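You operate a simulated robot arm through the tools that you are given. There is no shell and no other tool. Be economical: measure what you need, move in short steps, check, and stop when the job is done.

Carry out the task below with a simulated robot arm. There is one attempt and no reset: what you move stays moved.

JOB
Gauge the flared pot, then fit the prop that clears it.
Fine: short prop up to 115 mm, else the tall one, over the peg by the gauge; gauge arm up again, pot on the white ring.

Only the result counts: the job must be done as asked and must still hold three seconds after the hand-in. Knocking over, shifting, dropping, spilling or breaking anything else fails it.

ROBOT AND FRAMES
A 6-joint arm with a two-finger parallel gripper, fixed in place. Base frame: the origin is at the foot of the arm, x ahead of it, y to its left, z up; the work surface is at about z = 0.72. Readings come in m, degrees, newtons and seconds.
With the tool pointing down near the work surface it reaches from about 0.26 to 0.74 m from the base axis. Its first joint turns from -66.0 to 66.0 degrees. Payload 2.45 kg.
Tool frame: the origin (TCP) lies between the finger pads and is the grasp point; the fingertips stand 0.024 m ahead of it; z points along the fingers, y is the line along which they close. Largest opening 0.068 m; finger width 0.017, thickness 0.01; the body of the gripper, 0.04 by 0.07 m, starts 0.041 m behind the TCP.
Orientation is told as [roll, pitch, yaw] about the base's x, y, z axes, in that order, counted from this pose: with the fingers straight down and closing along the base's y, the tool's x points along the base's -x, its y along +y and its z along -z.

CONTROLS
- The arm moves only by the tool nudge_tool. Its argument "moves" is a list of rows, each a list of 7 numbers: the shift along the base's x, y, z in mm, then the turn, a rotation vector about the base's x, y, z in degrees, then the gripper command, from -1 (shut) to 1 (fully open), values between in proportion. In form: [[dx, dy, dz, wx, wy, wz, hand], ...]. A call has 1 to 20 rows; each row is the pose to reach, as a shift and turn from the pose commanded when the call began. Rows are played at 5 a second. More than 0.05 m and 8.6 degrees between two rows, or a gripper value outside its range, and nothing of the call is played. A pose out of reach is approached as far as the arm can. The call stops where the force on the tool passes 40 N (or 10 N more than at its start, if that is more) or the arm is blocked; 0.2 s more then pass. Each finger travels about 0.108 m/s and halts on what it meets, pressing with about 33 N; the grip force reading is that of the motor and also rises with nothing between the fingers. The clock runs only during rows and for 0.2 s after the last one: add rows that repeat a pose to give the fingers time. The reply holds the time, the measured pose of the TCP, the force on the tool along the base axes, the opening and the grip force, in the units named above and with some noise, and new pictures: "views" is both (left out), scene, wrist or none.
- Cameras (640 x 400 px; columns grow to the right, rows downward): "scene" is fixed at [0.1736, 0.42, 1.4599]; the picture's right is [-0.68, -0.73, 0.00], its down [-0.45, 0.41, -0.79] and it looks along [0.58, -0.54, -0.61] (base axes); focal length 324 px, centre (320, 200). "wrist" rides on the gripper at [-0.032, 0, -0.039] in the tool frame; the picture's right is [0.00, -1.00, 0.00], its down [0.97, 0.00, -0.24] and it looks along [0.24, 0.00, 0.97] (tool axes); focal length 218 px, centre (320, 200).
- probe_pixels(camera, pixels): for up to 12 pixels [column, row] of the newest picture of that camera ("zoom" is the newest enlarged one), the place [x, y, z] in the base frame of the surface seen there, good to about 0.003 m. No time passes.
- zoom(camera, box): a new picture of the part [left, top, right, bottom] of that camera's present view, enlarged. No time passes.
- finish_job(): hands the job in; it is judged then, once.

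Keep the steps short. Do not move on a guess: measure, check each grasp and each placing, and mend mistakes. In all there are 80 turns and 120 pictures (those below and enlarged ones count). Leave the gripper open and the arm clear of the work at the hand-in unless told otherwise, and finish with a single line.

The tools are called after "Request:" as a command line: name --pt "numbers of a row" for each row, then --argument value for the rest, lists and objects as JSON in quotes. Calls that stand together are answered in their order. nudge_tool: Moves the arm, as the interface text tells. Its arguments: {"type":"object","properties":{"moves":{"type":"array","items":{"type":"array","items":{"type":"number"}}},"views":{"type":"string","enum":["both","scene","wrist","none"]}},"required":["moves"]} The other tools are called the same way: probe_pixels (camera, pixels) gives the place of the surface under pixels of a picture; zoom (camera, box) takes an enlarged picture of a part of a camera's view; finish_job () hands the job in.

At the start:

```text
t: 0.0
tcp_pos: [0.4301, -0.0615, 1.2255]
tool_rot: [0.0, 0.0, 0.0]
wrist_force: [-0.8, -0.4, 0.0]
finger_gap: 0.0678
gripper_force: 0.1
```

scene: 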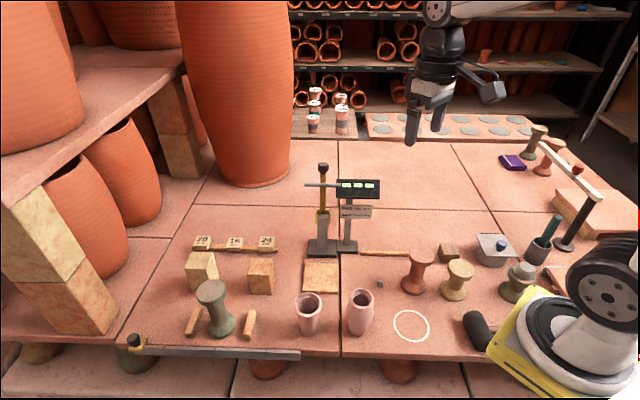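
wrist: 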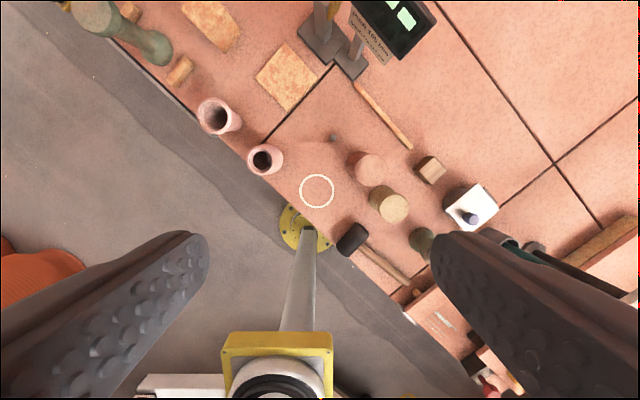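

I see two small pots at about (308,315) and (360,312), the gauge at (330,220), props at (415,270) and (458,280), and the white ring at (411,325). I'll zoom in on these areas first.

Request:
zoom --camera "scene" --box '[270, 150, 430, 250]'

Request:
zoom --camera "scene" --box '[280, 230, 480, 355]'

Request:
zoom --camera "scene" --box '[420, 110, 640, 310]'

Request:
zoom --camera "scene" --box '[110, 225, 310, 365]'

```text
4.00 times, centred on (350, 200) of scene
```

zoom: 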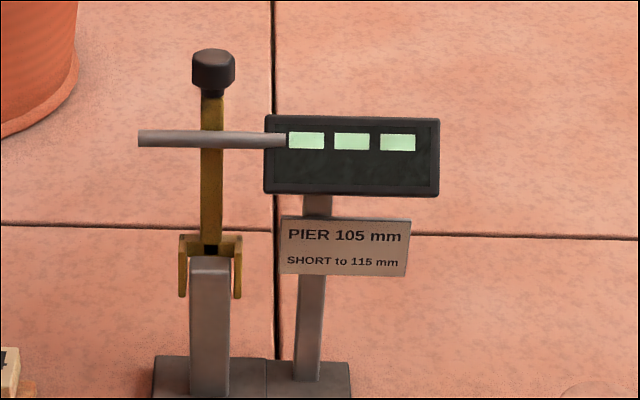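

```text
3.20 times, centred on (380, 292) of scene
```

zoom: 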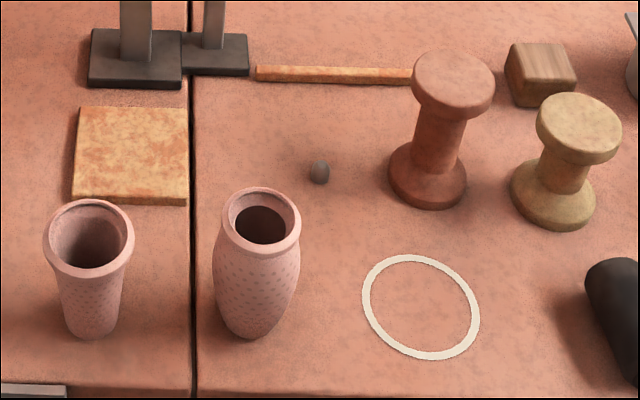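

```text
2.00 times, centred on (530, 210) of scene
```

zoom: 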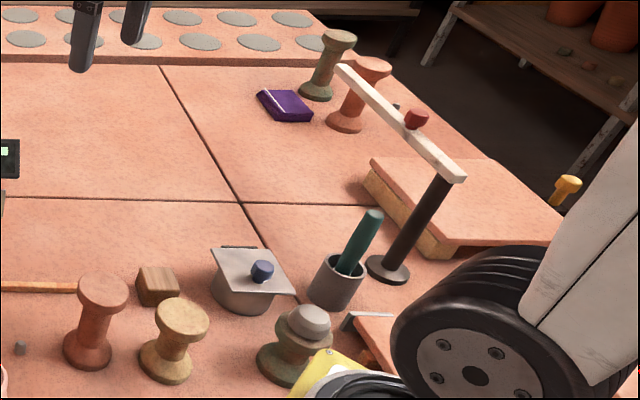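

```text
2.86 times, centred on (210, 295) of scene
```

zoom: 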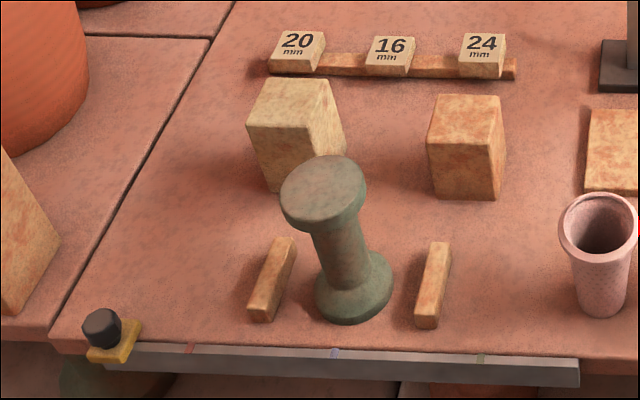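

Next I'll measure the pots, peg, props, gauge, ring and pad.

Request:
probe_pixels --camera "scene" --pixels '[[321, 166], [323, 185], [322, 205], [308, 185], [340, 185], [323, 218], [319, 250], [320, 277], [305, 290], [337, 290], [308, 262], [336, 262]]'

Request:
probe_pixels --camera "scene" --pixels '[[295, 303], [321, 303], [308, 294], [308, 313], [308, 334], [380, 282], [380, 288], [422, 254], [418, 292], [461, 267], [456, 297], [411, 325]]'

Request:
zoom --camera "wrist" --box '[190, 0, 510, 260]'

Request:
zoom --camera "scene" --box '[285, 235, 395, 345]'

```text
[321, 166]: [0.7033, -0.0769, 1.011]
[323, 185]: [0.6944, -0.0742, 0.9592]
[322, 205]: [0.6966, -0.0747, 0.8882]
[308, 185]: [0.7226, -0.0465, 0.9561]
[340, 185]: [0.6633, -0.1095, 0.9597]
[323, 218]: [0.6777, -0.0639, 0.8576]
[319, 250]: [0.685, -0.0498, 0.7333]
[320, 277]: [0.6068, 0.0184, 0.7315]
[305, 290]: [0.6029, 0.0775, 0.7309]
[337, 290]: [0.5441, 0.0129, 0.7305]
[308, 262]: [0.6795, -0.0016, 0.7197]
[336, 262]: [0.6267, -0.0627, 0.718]
```

```text
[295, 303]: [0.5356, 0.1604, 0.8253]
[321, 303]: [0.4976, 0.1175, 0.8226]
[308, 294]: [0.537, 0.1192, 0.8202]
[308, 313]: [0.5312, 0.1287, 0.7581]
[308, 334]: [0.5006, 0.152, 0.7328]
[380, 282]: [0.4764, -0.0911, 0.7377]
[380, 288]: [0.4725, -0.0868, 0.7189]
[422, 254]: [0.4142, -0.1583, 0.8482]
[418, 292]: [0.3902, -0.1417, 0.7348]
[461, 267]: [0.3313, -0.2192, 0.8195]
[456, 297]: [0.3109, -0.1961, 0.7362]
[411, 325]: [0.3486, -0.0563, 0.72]
```

```text
1.54 times, centred on (350, 130) of wrist
```

zoom: 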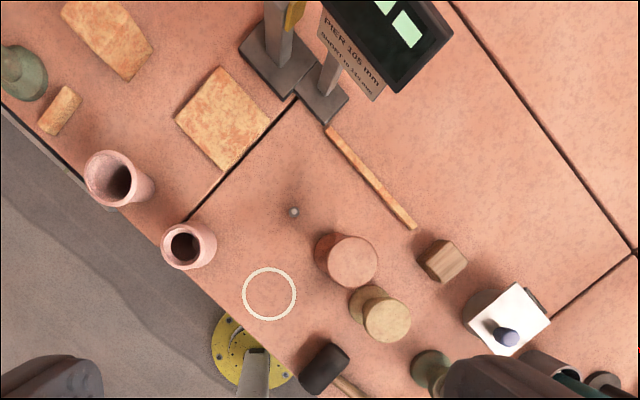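

```text
3.64 times, centred on (340, 290) of scene
```

zoom: 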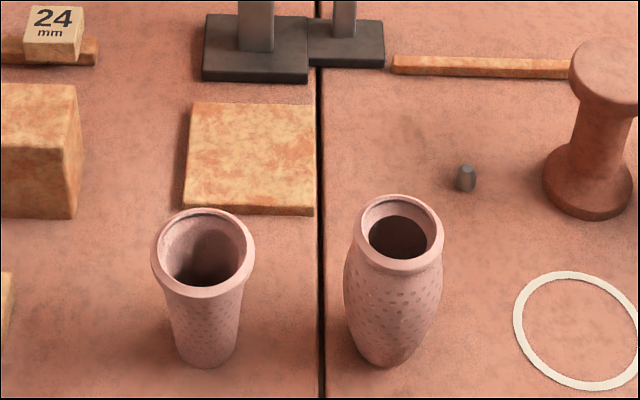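

The flared pot is the left one: its rim is at z≈0.823 and about 57 mm wide. The red prop is taller than the yellow one. I'll probe the pad corners, the hinge and the other props for comparison.

Request:
probe_pixels --camera "scene" --pixels '[[306, 265], [336, 265], [335, 291], [304, 290], [316, 214], [329, 214], [323, 210], [323, 195], [211, 285], [518, 268], [536, 128], [553, 142]]'

Request:
nudge_tool --pt "30 30 -30 0 0 0 1" --pt "60 60 -60 0 0 0 1" --pt "80 90 -90 0 0 8 1" --pt "80 110 -120 0 0 16 1" --pt "80 130 -120 0 0 24 1" --pt "80 150 -120 0 0 32 1" --pt "80 160 -120 0 0 40 1" --pt "80 160 -120 0 0 45 1"

```text
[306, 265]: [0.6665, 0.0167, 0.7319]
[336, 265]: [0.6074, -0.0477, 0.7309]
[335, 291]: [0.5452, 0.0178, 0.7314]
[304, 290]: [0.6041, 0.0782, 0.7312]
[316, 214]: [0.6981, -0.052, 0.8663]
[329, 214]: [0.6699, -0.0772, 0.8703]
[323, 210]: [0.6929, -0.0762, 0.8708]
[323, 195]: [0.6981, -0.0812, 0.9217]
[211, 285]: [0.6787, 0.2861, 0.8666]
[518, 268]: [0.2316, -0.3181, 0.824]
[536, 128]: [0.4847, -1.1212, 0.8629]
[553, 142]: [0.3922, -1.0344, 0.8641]
```

```text
refused: row 1 steps farther than a row can; nothing moved
```

The two props at the back are far out of reach. I'll move the hand nearer the gauge in smaller rows, to see it up close.

Request:
nudge_tool --pt "25 25 -25 0 0 0 1" --pt "50 50 -50 0 0 0 1" --pt "70 80 -75 0 0 8 1" --pt "80 110 -100 0 0 16 1" --pt "80 130 -120 0 0 24 1" --pt "80 150 -120 0 0 32 1" --pt "80 160 -120 0 0 40 1" --pt "80 160 -120 0 0 45 1"

Request:
zoom --camera "scene" --box '[295, 155, 355, 260]'

```text
t: 1.8
tcp_pos: [0.5096, 0.0993, 1.1046]
tool_rot: [0.1, 0.0, 45.2]
wrist_force: [-0.7, 0.0, 0.0]
finger_gap: 0.0681
gripper_force: 0.1
```

scene: 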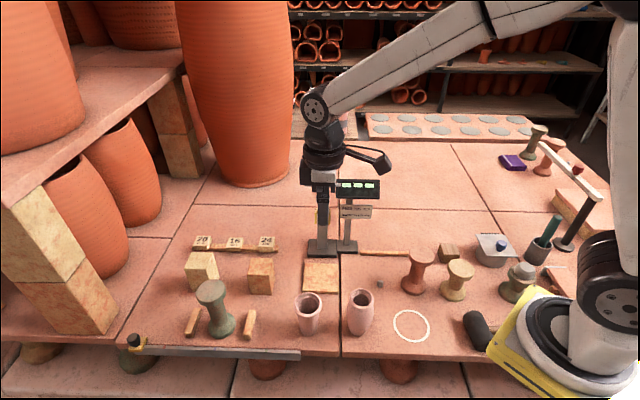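
wrist: 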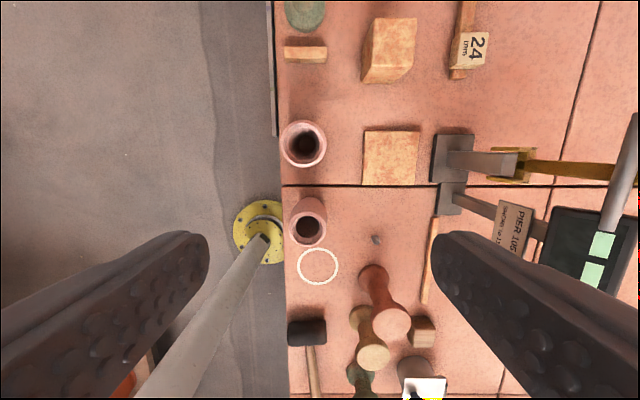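

```text
3.81 times, centred on (325, 208) of scene
```

zoom: 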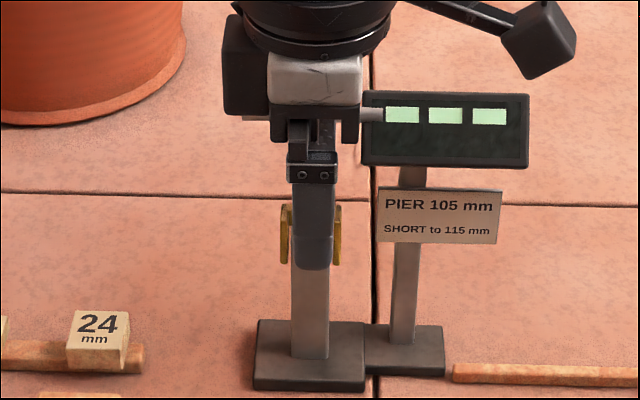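

The wrist view is now lined up with the gauge. I'll zoom in on it and on the two pots.

Request:
zoom --camera "wrist" --box '[420, 90, 640, 230]'

Request:
probe_pixels --camera "wrist" --pixels '[[504, 163], [531, 151], [528, 182], [560, 168], [600, 172], [618, 175], [372, 135], [413, 135], [390, 158], [392, 182], [378, 241], [374, 243]]'

Request:
probe_pixels --camera "wrist" --pixels '[[285, 143], [325, 145], [305, 123], [305, 164], [291, 229], [324, 229], [307, 212], [307, 245], [300, 265], [336, 265], [318, 249], [318, 282]]'

```text
2.86 times, centred on (530, 160) of wrist
```

zoom: 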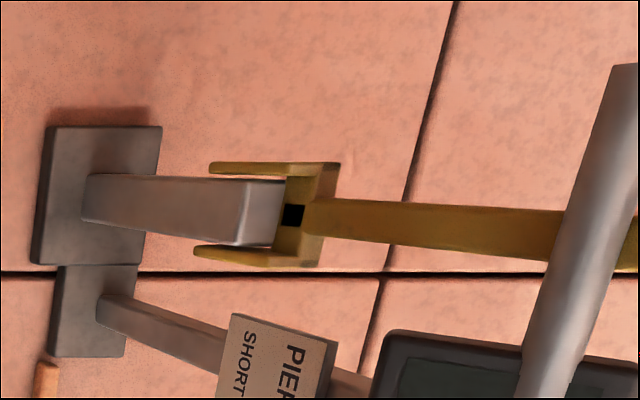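

```text
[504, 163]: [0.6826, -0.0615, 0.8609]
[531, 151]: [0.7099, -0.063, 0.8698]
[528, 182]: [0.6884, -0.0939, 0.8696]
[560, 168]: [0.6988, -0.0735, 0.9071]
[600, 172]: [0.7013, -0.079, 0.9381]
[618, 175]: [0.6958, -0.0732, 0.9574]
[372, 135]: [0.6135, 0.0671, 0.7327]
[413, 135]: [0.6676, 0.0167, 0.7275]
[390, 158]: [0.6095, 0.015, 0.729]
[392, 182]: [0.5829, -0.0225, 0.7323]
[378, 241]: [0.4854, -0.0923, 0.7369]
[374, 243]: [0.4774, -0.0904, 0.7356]
```

```text
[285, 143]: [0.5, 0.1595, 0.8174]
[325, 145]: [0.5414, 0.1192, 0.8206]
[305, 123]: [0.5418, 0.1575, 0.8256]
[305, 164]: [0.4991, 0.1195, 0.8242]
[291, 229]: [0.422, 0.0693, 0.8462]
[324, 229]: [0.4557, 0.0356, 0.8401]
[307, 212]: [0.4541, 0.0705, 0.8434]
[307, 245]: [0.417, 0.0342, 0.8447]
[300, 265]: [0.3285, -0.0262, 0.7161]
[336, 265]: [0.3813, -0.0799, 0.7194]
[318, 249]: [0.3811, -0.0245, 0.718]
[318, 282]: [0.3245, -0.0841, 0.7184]
```

The arm, crossbar and knob stand over a forked hinge at the post top. The pad is centred at about (0.606, 0.016). Before going low beside the gauge, I'll probe where the bracket on the wrist, at (380,163), sticks out.

Request:
probe_pixels --camera "scene" --pixels '[[383, 160], [378, 170], [360, 153], [345, 149], [322, 160], [310, 183], [321, 175], [347, 193], [376, 193], [321, 205]]'

Request:
probe_pixels --camera "wrist" --pixels '[[631, 140], [608, 222], [634, 188], [500, 166], [470, 160], [520, 178], [402, 318], [372, 350], [378, 278], [358, 315], [423, 330], [426, 280]]'

```text
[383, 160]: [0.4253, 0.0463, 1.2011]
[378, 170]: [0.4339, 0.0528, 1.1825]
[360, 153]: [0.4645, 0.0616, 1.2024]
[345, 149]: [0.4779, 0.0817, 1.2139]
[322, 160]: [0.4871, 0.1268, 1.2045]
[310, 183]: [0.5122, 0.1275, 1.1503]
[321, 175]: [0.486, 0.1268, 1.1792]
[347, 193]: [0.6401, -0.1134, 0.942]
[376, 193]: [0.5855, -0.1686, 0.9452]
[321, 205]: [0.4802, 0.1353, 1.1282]
```

```text
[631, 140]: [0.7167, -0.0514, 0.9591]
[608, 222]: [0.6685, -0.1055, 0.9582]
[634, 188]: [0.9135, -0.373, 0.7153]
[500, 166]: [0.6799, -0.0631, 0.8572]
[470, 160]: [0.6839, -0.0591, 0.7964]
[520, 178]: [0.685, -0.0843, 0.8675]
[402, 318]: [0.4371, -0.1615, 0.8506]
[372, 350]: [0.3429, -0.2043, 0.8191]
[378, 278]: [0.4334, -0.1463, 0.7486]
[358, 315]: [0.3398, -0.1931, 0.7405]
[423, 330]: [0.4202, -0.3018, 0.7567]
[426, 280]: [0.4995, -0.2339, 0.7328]
```

Rim centre works out at (0.5206, 0.1389). The bracket sits about 9 cm above the TCP, on the -t side, so it clears the second pot. I'll go above the flared pot to z≈0.90 and check the centring.

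Request:
nudge_tool --pt "11 39 -10 0 0 0 1" --pt "11 39 -55 0 0 0 1" --pt "11 39 -100 0 0 0 1" --pt "11 39 -145 0 0 0 1" --pt "11 39 -190 0 0 0 1" --pt "11 39 -205 0 0 0 1"

```text
t: 3.2
tcp_pos: [0.5193, 0.1384, 0.8996]
tool_rot: [0.0, -0.1, 44.9]
wrist_force: [0.2, -0.4, 0.0]
finger_gap: 0.068
gripper_force: 0.0
```

scene: 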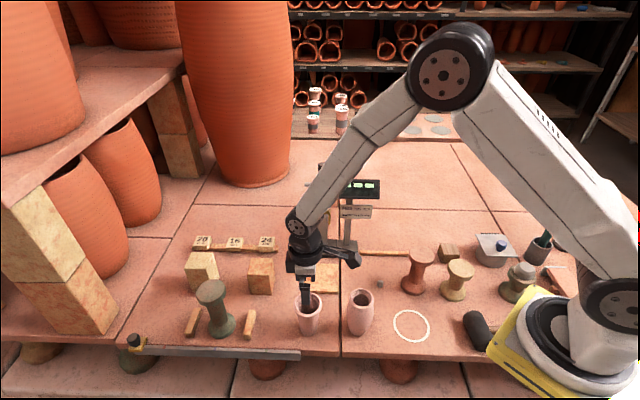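
wrist: 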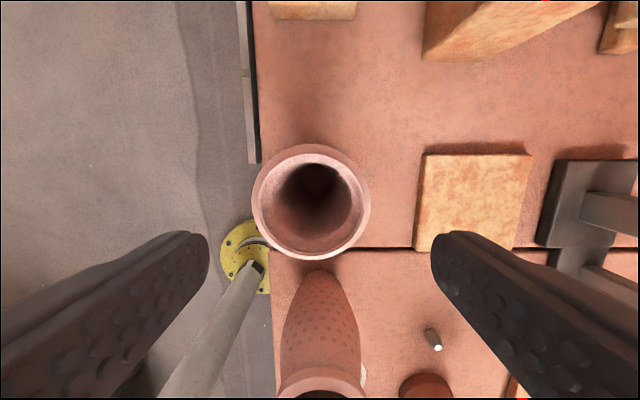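

The pot's rim looks a little left of centre, at about (311,203). I'll measure it.

Request:
probe_pixels --camera "wrist" --pixels '[[256, 200], [366, 200], [311, 148], [311, 256], [275, 165], [348, 165], [275, 238], [348, 238]]'

Request:
zoom --camera "wrist" --box '[230, 130, 390, 280]'

```text
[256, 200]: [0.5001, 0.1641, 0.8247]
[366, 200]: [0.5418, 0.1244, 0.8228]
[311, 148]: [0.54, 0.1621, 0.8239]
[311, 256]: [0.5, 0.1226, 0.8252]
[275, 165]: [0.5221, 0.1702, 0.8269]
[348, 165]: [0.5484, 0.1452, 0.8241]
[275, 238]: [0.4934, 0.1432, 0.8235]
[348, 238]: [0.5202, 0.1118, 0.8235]
```

```text
2.67 times, centred on (310, 205) of wrist
```

zoom: 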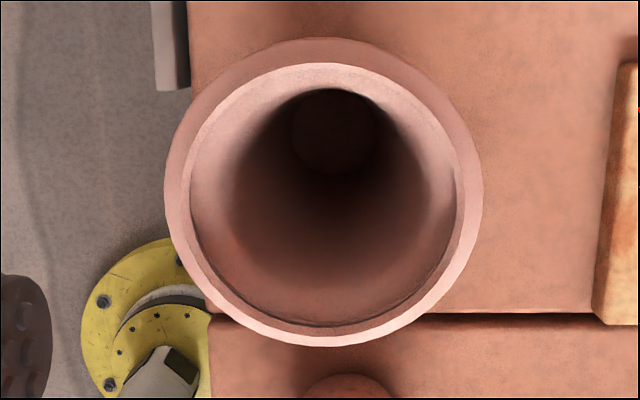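

The rim centre is at about (0.521, 0.143) and 58 mm across. I'll shift a few millimetres, then go down so the pads flank the rim with the TCP at z≈0.811, hand still open.

Request:
nudge_tool --pt "1 5.5 0 0 0 0 1" --pt "1 5.5 -30 0 0 0 1" --pt "1 5.5 -50 0 0 0 1" --views "wrist"

```text
t: 4.0
tcp_pos: [0.5222, 0.1415, 0.8524]
tool_rot: [0.1, 0.1, 45.1]
wrist_force: [-1.3, 0.4, 0.4]
finger_gap: 0.0681
gripper_force: 0.2
```

wrist: 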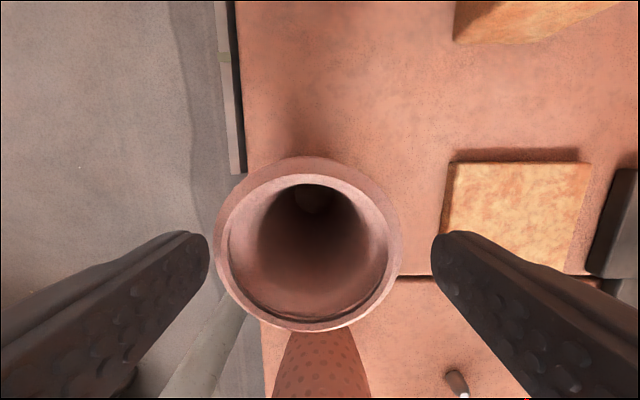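

The fingers sit at columns 207 and 432, but the rim is centred at column 308, so I'm still about 3.5 mm off along the closing line. I'll shift, and look again before going down.

Request:
nudge_tool --pt "-2.5 2.5 0 0 0 0 1" --pt "-2.5 2.5 -8 0 0 0 1" --pt "-2.5 2.5 -8 0 0 0 1" --views "wrist"

```text
t: 4.8
tcp_pos: [0.5194, 0.1465, 0.8439]
tool_rot: [0.0, 0.0, 45.1]
wrist_force: [0.2, -0.1, 0.3]
finger_gap: 0.0679
gripper_force: 0.1
```

wrist: 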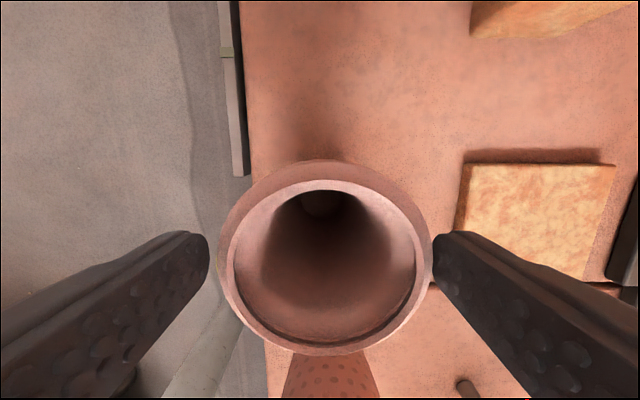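

The rim now spans columns 217 to 432, about 1 mm past centre. I'll make a small correction and go down to z≈0.811.

Request:
nudge_tool --pt "0.8 -0.8 0 0 0 0 1" --pt "0.8 -0.8 -15 0 0 0 1" --pt "0.8 -0.8 -33 0 0 0 1" --pt "0.8 -0.8 -33 0 0 0 1" --views "wrist"

```text
t: 5.8
tcp_pos: [0.52, 0.1431, 0.8091]
tool_rot: [0.0, 0.1, 45.0]
wrist_force: [0.0, -0.1, 0.8]
finger_gap: 0.068
gripper_force: 0.1
```

wrist: 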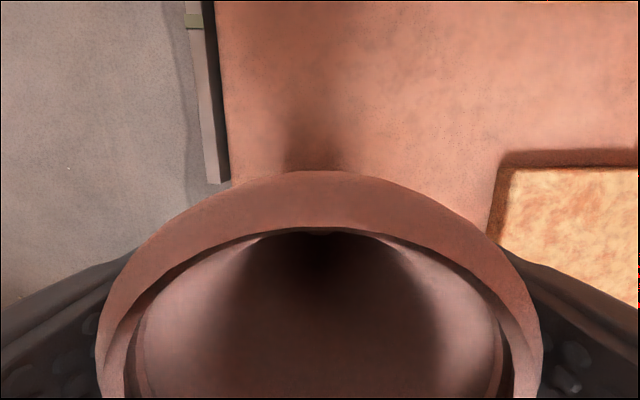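

No contact, and the pot is centred. I'll close the hand gently in place.

Request:
nudge_tool --pt "0 0 0 0 0 0 0.8" --pt "0 0 0 0 0 0 0.6" --pt "0 0 0 0 0 0 0.4" --pt "0 0 0 0 0 0 0.4" --views "none"

```text
t: 6.8
tcp_pos: [0.5204, 0.1442, 0.8086]
tool_rot: [0.0, 0.0, 45.0]
wrist_force: [0.1, -0.1, 0.7]
finger_gap: 0.0645
gripper_force: 32.6
```

The hand stopped on the rim at 64.5 mm with full grip force. I'll lift 30 mm and check.

Request:
nudge_tool --pt "0 0 0 0 0 0 -0.2" --pt "0 0 10 0 0 0 -0.2" --pt "0 0 30 0 0 0 -0.2" --pt "0 0 30 0 0 0 -0.2"

Request:
zoom --camera "scene" --box '[260, 240, 400, 345]'

```text
t: 7.8
tcp_pos: [0.5176, 0.1465, 0.8381]
tool_rot: [0.0, 0.0, 45.0]
wrist_force: [0.5, -0.6, -2.0]
finger_gap: 0.0645
gripper_force: 32.8
```

scene: 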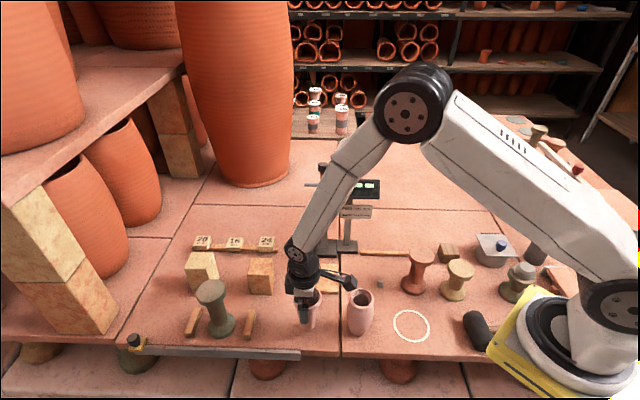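
wrist: 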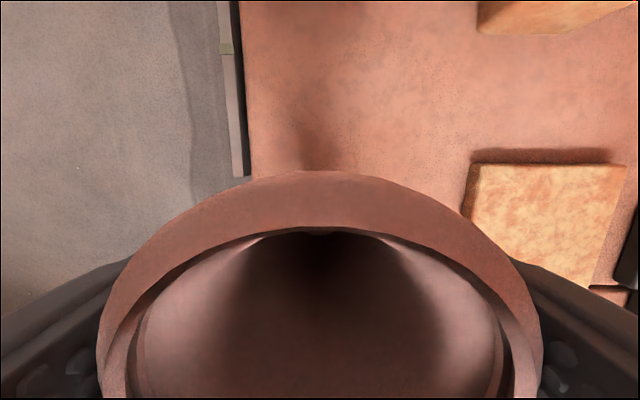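

```text
3.81 times, centred on (330, 292) of scene
```

zoom: 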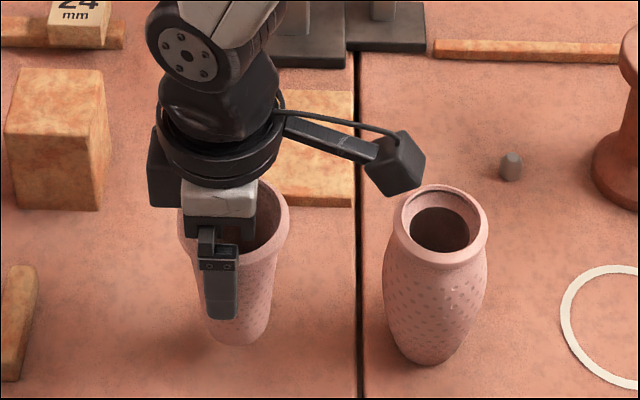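

The pot is held straight: the load reads about 2 N and the gap is steady. I'll lift to about z=0.90 and carry it over to the pad's gauge side, around (0.618, 0.006), where the crossbar should come down.

Request:
nudge_tool --pt "0 0 30 0 0 0 -0.2" --pt "0 0 60 0 0 0 -0.2" --pt "20 -28 60 0 0 0 -0.2" --pt "40 -57 60 0 0 0 -0.2" --pt "60 -85 60 0 0 0 -0.2" --pt "80 -114 60 0 0 0 -0.2" --pt "97.6 -138.7 60 0 0 0 -0.2" --pt "97.6 -138.7 40 0 0 0 -0.2" --pt "97.6 -138.7 20 0 0 0 -0.2" --pt "97.6 -138.7 10 0 0 0 -0.2" --pt "97.6 -138.7 10 0 0 0 -0.2"

Request:
zoom --camera "scene" --box '[260, 150, 400, 310]'

```text
t: 10.2
tcp_pos: [0.6196, 0.0079, 0.8488]
tool_rot: [0.0, 0.1, 45.0]
wrist_force: [0.3, 0.4, -1.8]
finger_gap: 0.0644
gripper_force: 33.1
```

scene: 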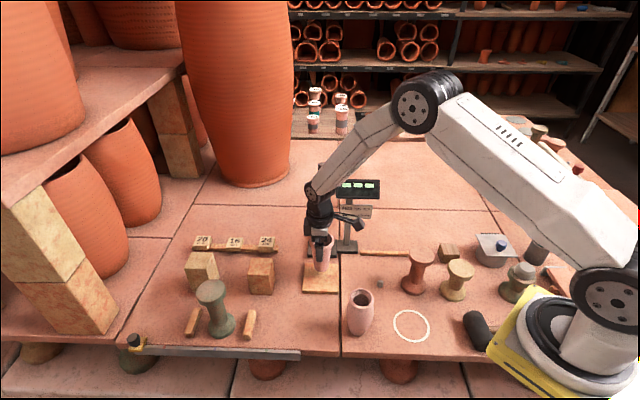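
wrist: 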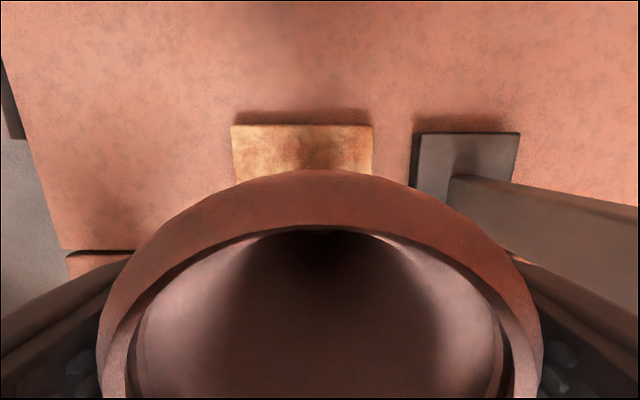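

```text
2.50 times, centred on (330, 230) of scene
```

zoom: 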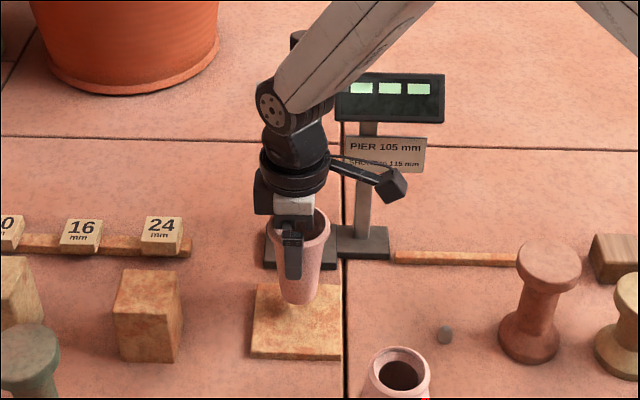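

The pot hangs over the pad, clear of the post. I'll lower it onto the pad in small steps and watch for contact.

Request:
nudge_tool --pt "0 0 -12 0 0 0 -0.2" --pt "0 0 -22 0 0 0 -0.2" --pt "0 0 -26 0 0 0 -0.2" --pt "0 0 -26 0 0 0 -0.2" --views "none"

Request:
nudge_tool --pt "0 0 -1 0 0 0 -0.2" --pt "0 0 -1.5 0 0 0 -0.2" --pt "0 0 -2 0 0 0 -0.2"

Request:
zoom --camera "scene" --box '[290, 220, 360, 310]'

```text
t: 11.2
tcp_pos: [0.6187, 0.0077, 0.8219]
tool_rot: [0.0, 0.0, 44.9]
wrist_force: [-0.3, -0.2, -1.6]
finger_gap: 0.0645
gripper_force: 33.5
```

```text
t: 12.0
tcp_pos: [0.6182, 0.0053, 0.8215]
tool_rot: [0.1, 0.0, 44.9]
wrist_force: [0.2, 0.5, -0.7]
finger_gap: 0.0646
gripper_force: 33.0
```

scene: 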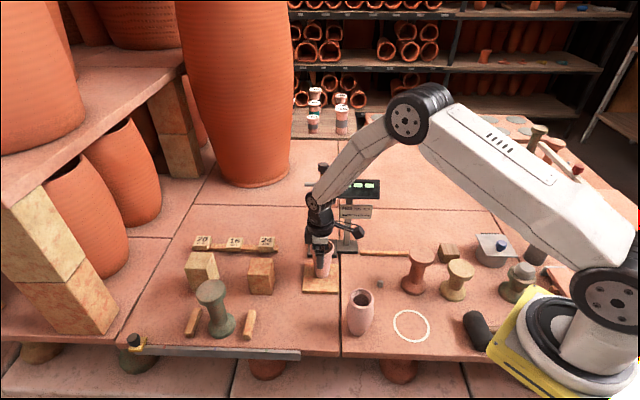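
wrist: 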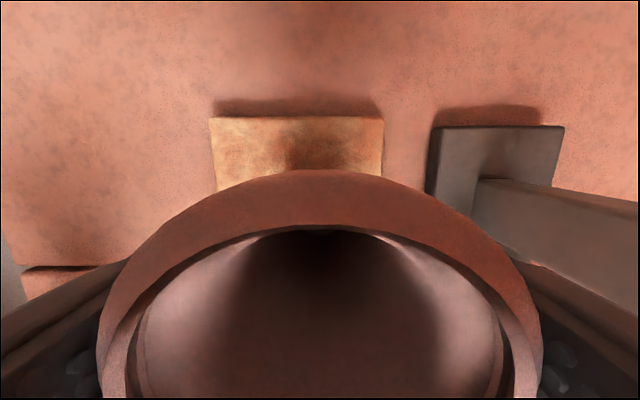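

```text
4.44 times, centred on (325, 265) of scene
```

zoom: 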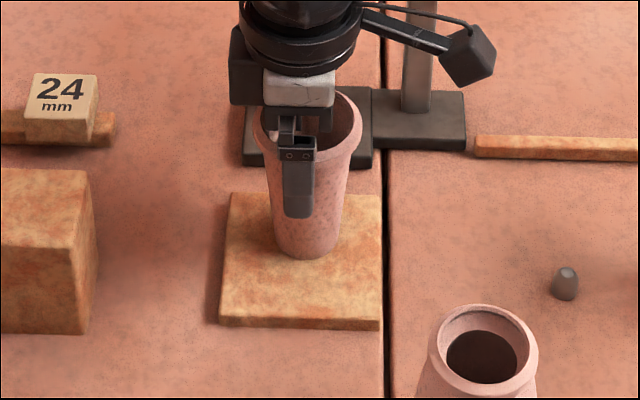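

The load has eased to -0.7 N, so the pot is about touching. I'll go down 1 to 2 mm more to seat it.

Request:
nudge_tool --pt "0 0 -0.5 0 0 0 -0.2" --pt "0 0 -1 0 0 0 -0.2" --pt "0 0 -1 0 0 0 -0.2" --views "none"

```text
t: 12.8
tcp_pos: [0.6171, 0.0069, 0.8212]
tool_rot: [-0.1, -0.1, 45.0]
wrist_force: [1.4, 1.3, 0.9]
finger_gap: 0.0642
gripper_force: 33.0
```

The force has reversed to +0.9 N, so the pot is resting on the pad. I'll open the hand and then rise straight up.

Request:
nudge_tool --pt "0 0 0 0 0 0 1" --pt "0 0 0 0 0 0 1" --pt "0 0 0 0 0 0 1" --views "wrist"

Request:
nudge_tool --pt "0 0 10 0 0 0 1" --pt "0 0 30 0 0 0 1" --pt "0 0 60 0 0 0 1" --pt "0 0 100 0 0 0 1" --pt "-20 20 140 0 0 0 1" --pt "-40 40 170 0 0 0 1" --pt "-40 40 170 0 0 0 1"

Request:
zoom --camera "scene" --box '[290, 150, 380, 300]'

```text
t: 13.6
tcp_pos: [0.6182, 0.0062, 0.8207]
tool_rot: [0.0, 0.0, 44.9]
wrist_force: [-0.1, 0.0, 0.8]
finger_gap: 0.0681
gripper_force: 0.0
```

wrist: 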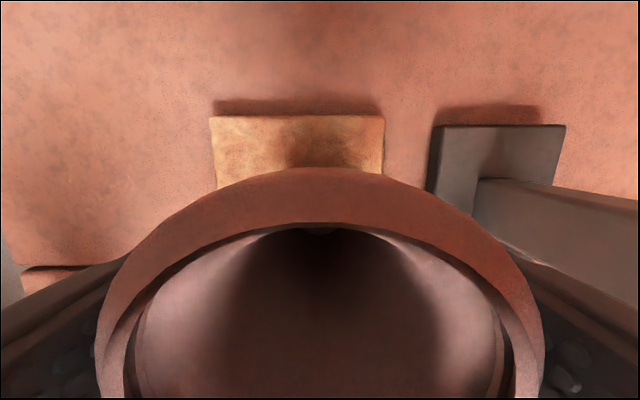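

```text
t: 15.2
tcp_pos: [0.5785, 0.0483, 0.9922]
tool_rot: [0.0, 0.1, 45.0]
wrist_force: [-0.1, -1.0, -0.2]
finger_gap: 0.0682
gripper_force: 0.1
```

scene: 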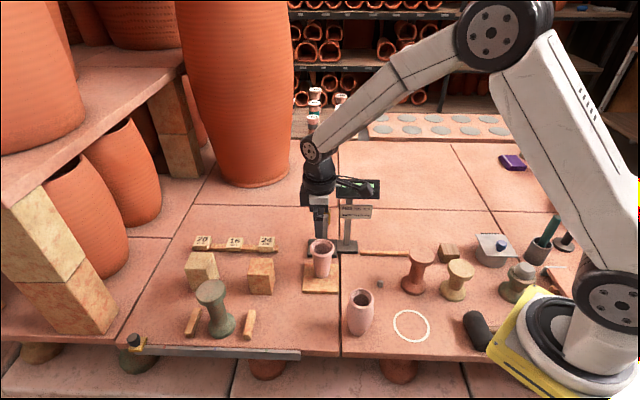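
wrist: 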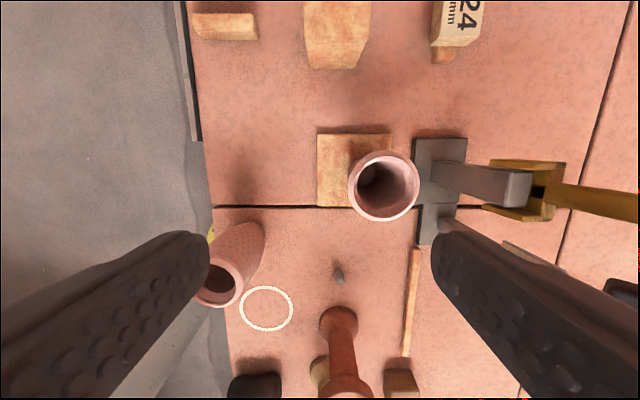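

```text
2.67 times, centred on (335, 225) of scene
```

zoom: 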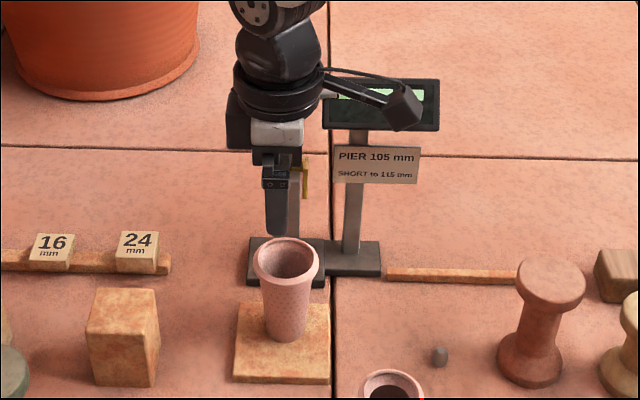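

The pot stands upright on the pad. To swing the gauge arm, I'll grip its knob with the fingers closing across the swing, which means yaw -45. I'll go up, turn by -90° away from the gauge, then look at the knob.

Request:
nudge_tool --pt "0 0 40 0 0 0 1" --pt "0 0 80 0 0 -8 1" --pt "0 0 110 0 0 -16 1" --pt "0 0 110 0 0 -24 1" --pt "0 0 110 0 0 -32 1" --pt "0 0 110 0 0 -40 1" --pt "0 0 110 0 0 -48 1" --pt "0 0 110 0 0 -56 1" --pt "0 0 110 0 0 -64 1" --pt "0 0 110 0 0 -72 1" --pt "0 0 110 0 0 -80 1" --pt "0 0 110 0 0 -88 1" --pt "0 0 110 0 0 -90 1" --pt "0 0 110 0 0 -90 1"

Request:
zoom --camera "scene" --box '[290, 150, 380, 300]'

```text
t: 18.2
tcp_pos: [0.5777, 0.0451, 1.0997]
tool_rot: [0.0, 0.0, -45.1]
wrist_force: [0.3, 0.0, -0.4]
finger_gap: 0.0678
gripper_force: 0.0
```

scene: 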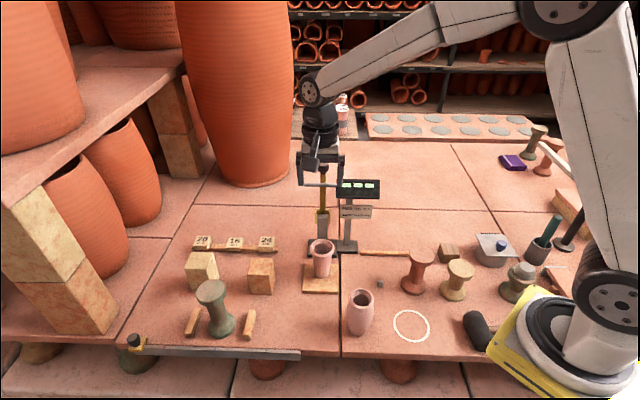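
wrist: 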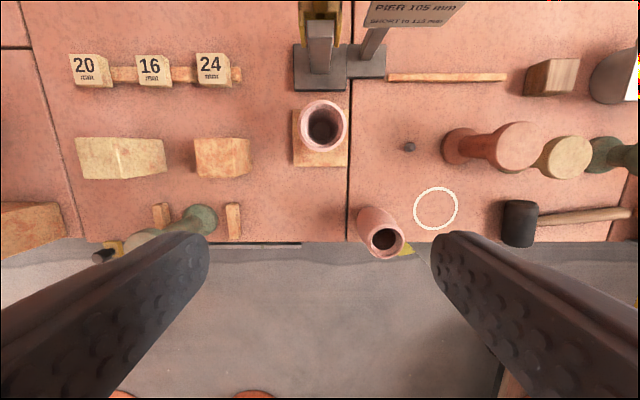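

```text
2.67 times, centred on (335, 225) of scene
```

zoom: 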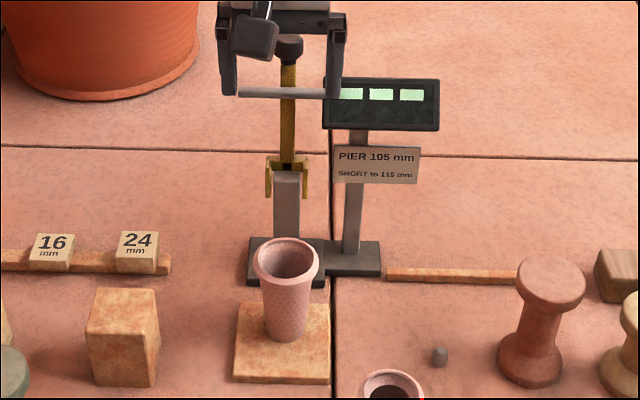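

The hand lines up with the gauge arm. I'll move toward the knob at this height, stopping short so I can measure it.

Request:
nudge_tool --pt "30 -30 0 0 0 0 1" --pt "60 -60 0 0 0 0 1" --pt "85 -85 0 0 0 0 1" --pt "85 -85 0 0 0 0 1"

Request:
zoom --camera "scene" --box '[280, 120, 390, 240]'

```text
t: 19.2
tcp_pos: [0.6644, -0.0398, 1.1005]
tool_rot: [-0.1, 0.0, -45.0]
wrist_force: [-0.6, -0.5, -0.1]
finger_gap: 0.068
gripper_force: 0.0
```

scene: 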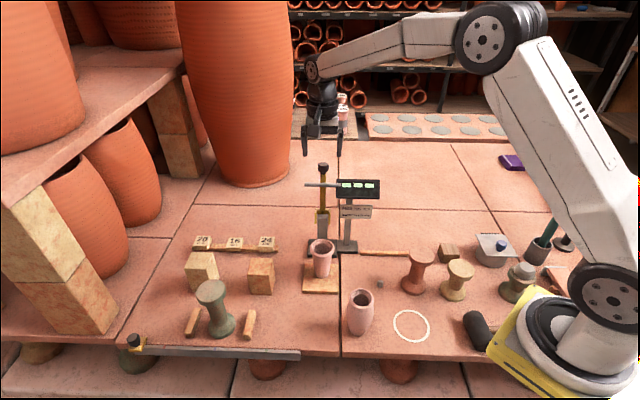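
wrist: 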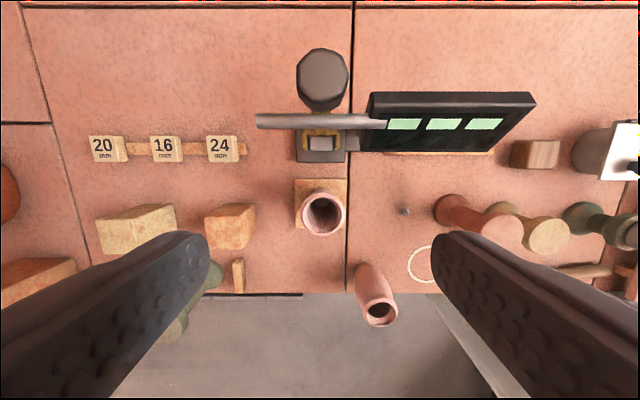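

```text
3.33 times, centred on (335, 180) of scene
```

zoom: 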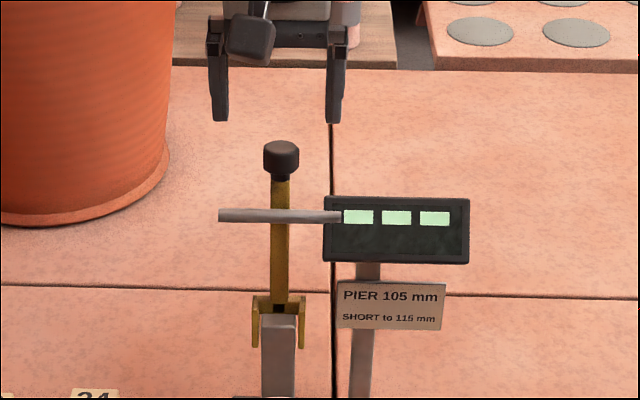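

Now I can see the knob from above at (322,80), and the rim at (323,213). I'll measure the knob, crossbar and rim.

Request:
probe_pixels --camera "wrist" --pixels '[[322, 78], [299, 78], [345, 78], [322, 60], [322, 100], [270, 121], [380, 121], [320, 121], [304, 212], [342, 212], [323, 195], [323, 232]]'

Request:
probe_pixels --camera "scene" --pixels '[[323, 166], [323, 170], [319, 168], [327, 168], [323, 178], [323, 187], [323, 200], [314, 218], [332, 218], [314, 223], [312, 245], [332, 245]]'

```text
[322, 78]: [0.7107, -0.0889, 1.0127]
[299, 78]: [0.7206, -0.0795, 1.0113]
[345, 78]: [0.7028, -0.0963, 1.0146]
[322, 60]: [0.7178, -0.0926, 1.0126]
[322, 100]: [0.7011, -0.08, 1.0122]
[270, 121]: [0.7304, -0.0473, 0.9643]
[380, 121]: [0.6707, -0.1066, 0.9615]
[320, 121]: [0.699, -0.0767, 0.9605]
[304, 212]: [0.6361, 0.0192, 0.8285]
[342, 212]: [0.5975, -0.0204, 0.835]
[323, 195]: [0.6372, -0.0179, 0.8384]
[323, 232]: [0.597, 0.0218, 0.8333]
```

```text
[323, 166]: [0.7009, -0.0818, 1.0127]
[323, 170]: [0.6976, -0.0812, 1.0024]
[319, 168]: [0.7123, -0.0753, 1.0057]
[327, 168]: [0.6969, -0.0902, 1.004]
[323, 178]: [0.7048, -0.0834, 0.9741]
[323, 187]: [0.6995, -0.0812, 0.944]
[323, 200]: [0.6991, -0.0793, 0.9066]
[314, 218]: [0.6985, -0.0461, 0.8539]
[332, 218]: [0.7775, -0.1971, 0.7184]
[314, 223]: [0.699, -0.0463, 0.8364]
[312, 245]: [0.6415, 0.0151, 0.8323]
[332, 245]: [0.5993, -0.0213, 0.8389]
```

The knob is centred at about (0.7105, -0.0875), with its top at z 1.0125 and about 25 mm wide. The arm leans back about 7°. I'll go above the knob and check the reach before going down.

Request:
nudge_tool --pt "25 -25 0 0 0 0 1" --pt "47.5 -48.5 0 0 0 0 1" --pt "47.5 -48.5 -30 0 0 0 1" --pt "47.5 -48.5 -45 0 0 0 1" --pt "47.5 -48.5 -45 0 0 0 1"

Request:
zoom --camera "scene" --box '[280, 120, 390, 240]'

```text
t: 20.4
tcp_pos: [0.711, -0.0884, 1.0533]
tool_rot: [0.0, 0.1, -45.0]
wrist_force: [-0.3, 0.0, 0.0]
finger_gap: 0.0678
gripper_force: 0.1
```

scene: 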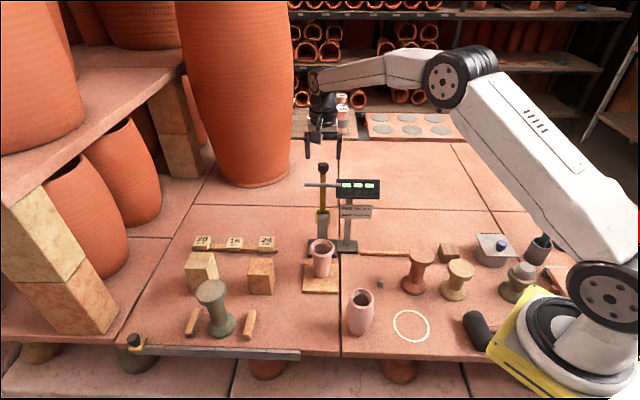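
wrist: 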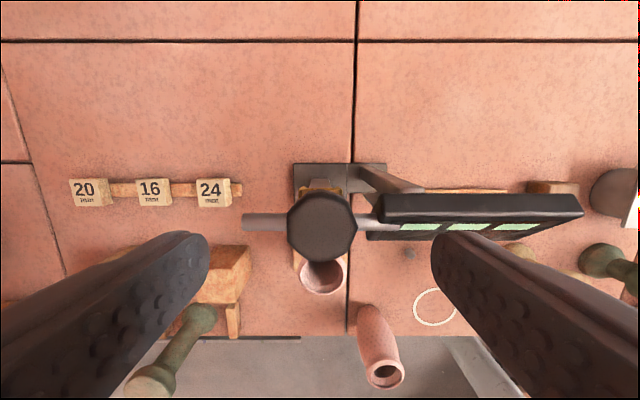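

```text
3.33 times, centred on (335, 180) of scene
```

zoom: 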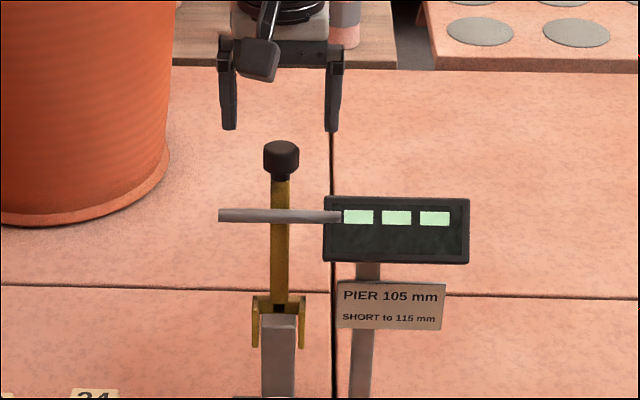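

The knob at (322,225) sits right under the grasp point. I'll go down to z≈1.013 with the hand open, then close on the knob.

Request:
nudge_tool --pt "0.5 -0.5 -20 0 0 0 1" --pt "0.5 -0.5 -42 0 0 0 1" --pt "0.5 -0.5 -42 0 0 0 0.6" --pt "0.5 -0.5 -42 0 0 0 0.2" --pt "0.5 -0.5 -42 0 0 0 -0.2" --pt "0.5 -0.5 -42 0 0 0 -0.6" --pt "0.5 -0.5 -42 0 0 0 -0.6"

Request:
zoom --camera "scene" --box '[280, 120, 390, 240]'

```text
t: 22.0
tcp_pos: [0.7104, -0.0882, 1.0107]
tool_rot: [0.0, -0.1, -45.0]
wrist_force: [0.9, 2.1, -3.4]
finger_gap: 0.0291
gripper_force: 43.8
```

scene: 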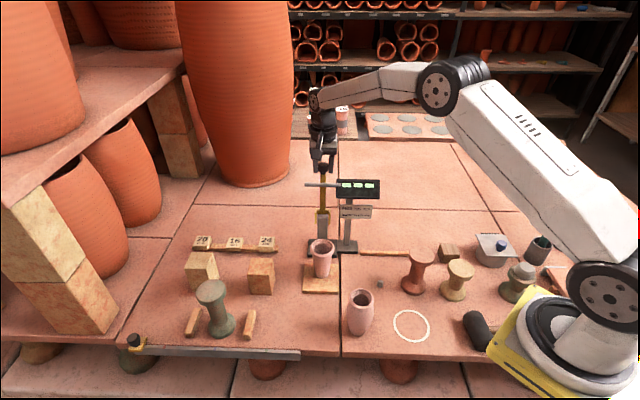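
wrist: 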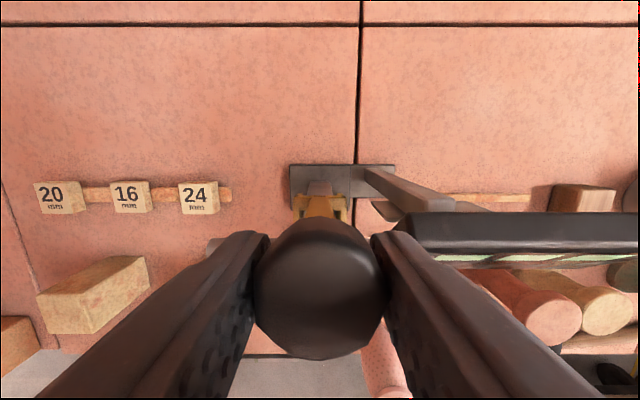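

```text
3.33 times, centred on (335, 180) of scene
```

zoom: 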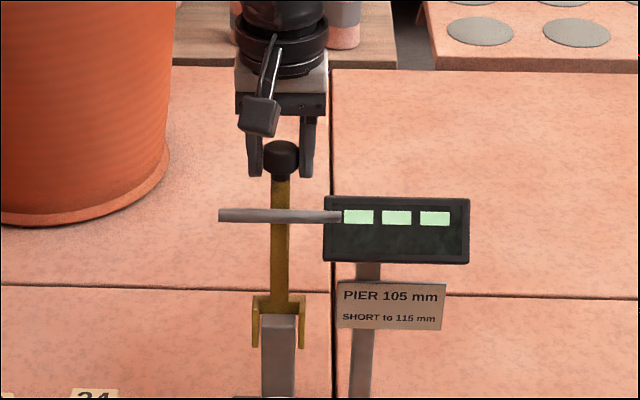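

The knob is gripped at 29 mm. I'll start swinging the arm forward along its arc, about 10° past upright at first, and watch the force.

Request:
nudge_tool --pt "-7 7 0.9 0 0 0 -0.6" --pt "-13.9 13.9 1.2 0 0 0 -0.6" --pt "-23.4 23.4 0.6 0 0 0 -0.6" --pt "-32.8 32.8 -1.1 0 0 0 -0.6" --views "scene"

Request:
zoom --camera "scene" --box '[280, 120, 390, 240]'

```text
t: 23.0
tcp_pos: [0.6785, -0.057, 1.0116]
tool_rot: [0.0, -0.2, -45.1]
wrist_force: [-4.6, -13.2, 15.2]
finger_gap: 0.0295
gripper_force: 43.2
```

scene: 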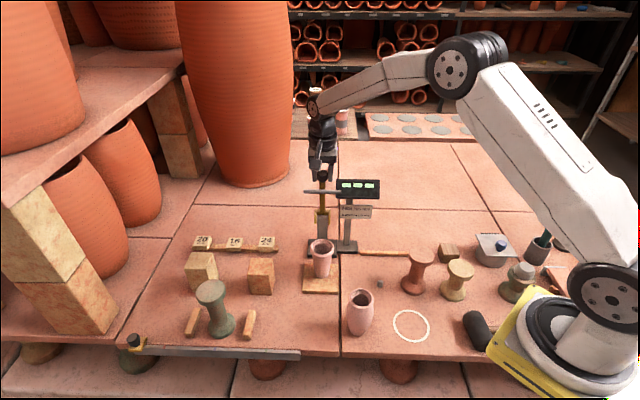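

```text
3.33 times, centred on (335, 180) of scene
```

zoom: 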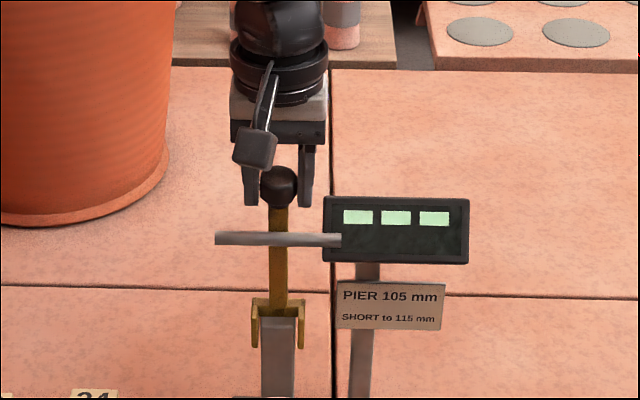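

The arm follows, but +15 N on the tool says I'm running about 2 mm too low, with a small sideways load too. I'll correct both and swing on in smaller steps.

Request:
nudge_tool --pt "-0.7 -0.7 1.7 0 0 0 -0.6" --pt "-9.7 8.3 0.5 0 0 0 -0.6" --pt "-18.3 16.9 -3.5 0 0 0 -0.6" --views "none"

```text
t: 23.8
tcp_pos: [0.6591, -0.0378, 1.0078]
tool_rot: [0.2, 0.0, -45.0]
wrist_force: [8.9, -1.5, 2.5]
finger_gap: 0.0292
gripper_force: 43.4
```

The forces are small now, so the arc fits. I'll carry on along it.

Request:
nudge_tool --pt "-7.1 7.1 -3.4 0 0 0 -0.6" --pt "-14.1 14.1 -7.7 0 0 0 -0.6" --pt "-21.2 21.2 -12.8 0 0 0 -0.6" --pt "-28.3 28.3 -18.9 0 0 0 -0.6" --views "scene"

Request:
zoom --camera "scene" --box '[280, 140, 390, 270]'

```text
t: 24.8
tcp_pos: [0.6301, -0.0093, 0.9906]
tool_rot: [0.1, -0.1, -45.0]
wrist_force: [11.5, 4.2, 5.1]
finger_gap: 0.0294
gripper_force: 43.1
```

scene: 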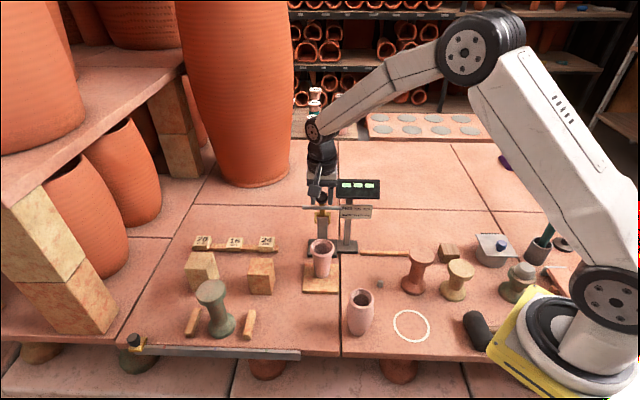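

```text
3.08 times, centred on (335, 205) of scene
```

zoom: 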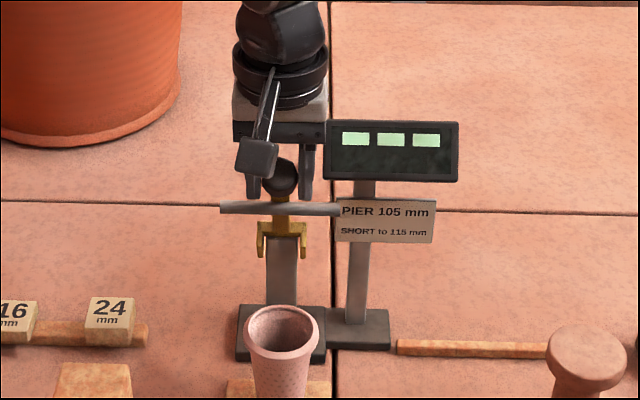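

Good. I'll keep following the arc down, with a half-millimetre sideways relief.

Request:
nudge_tool --pt "-6.6 7.6 -7.3 0 0 0 -0.6" --pt "-13.6 14.6 -15.9 0 0 0 -0.6" --pt "-20.7 21.7 -26.2 0 0 0 -0.6" --pt "-25.7 26.7 -34.7 0 0 0 -0.6" --views "none"

```text
t: 25.8
tcp_pos: [0.6052, 0.0167, 0.9548]
tool_rot: [0.1, -0.1, -45.0]
wrist_force: [3.4, 4.0, 9.6]
finger_gap: 0.0298
gripper_force: 43.3
```

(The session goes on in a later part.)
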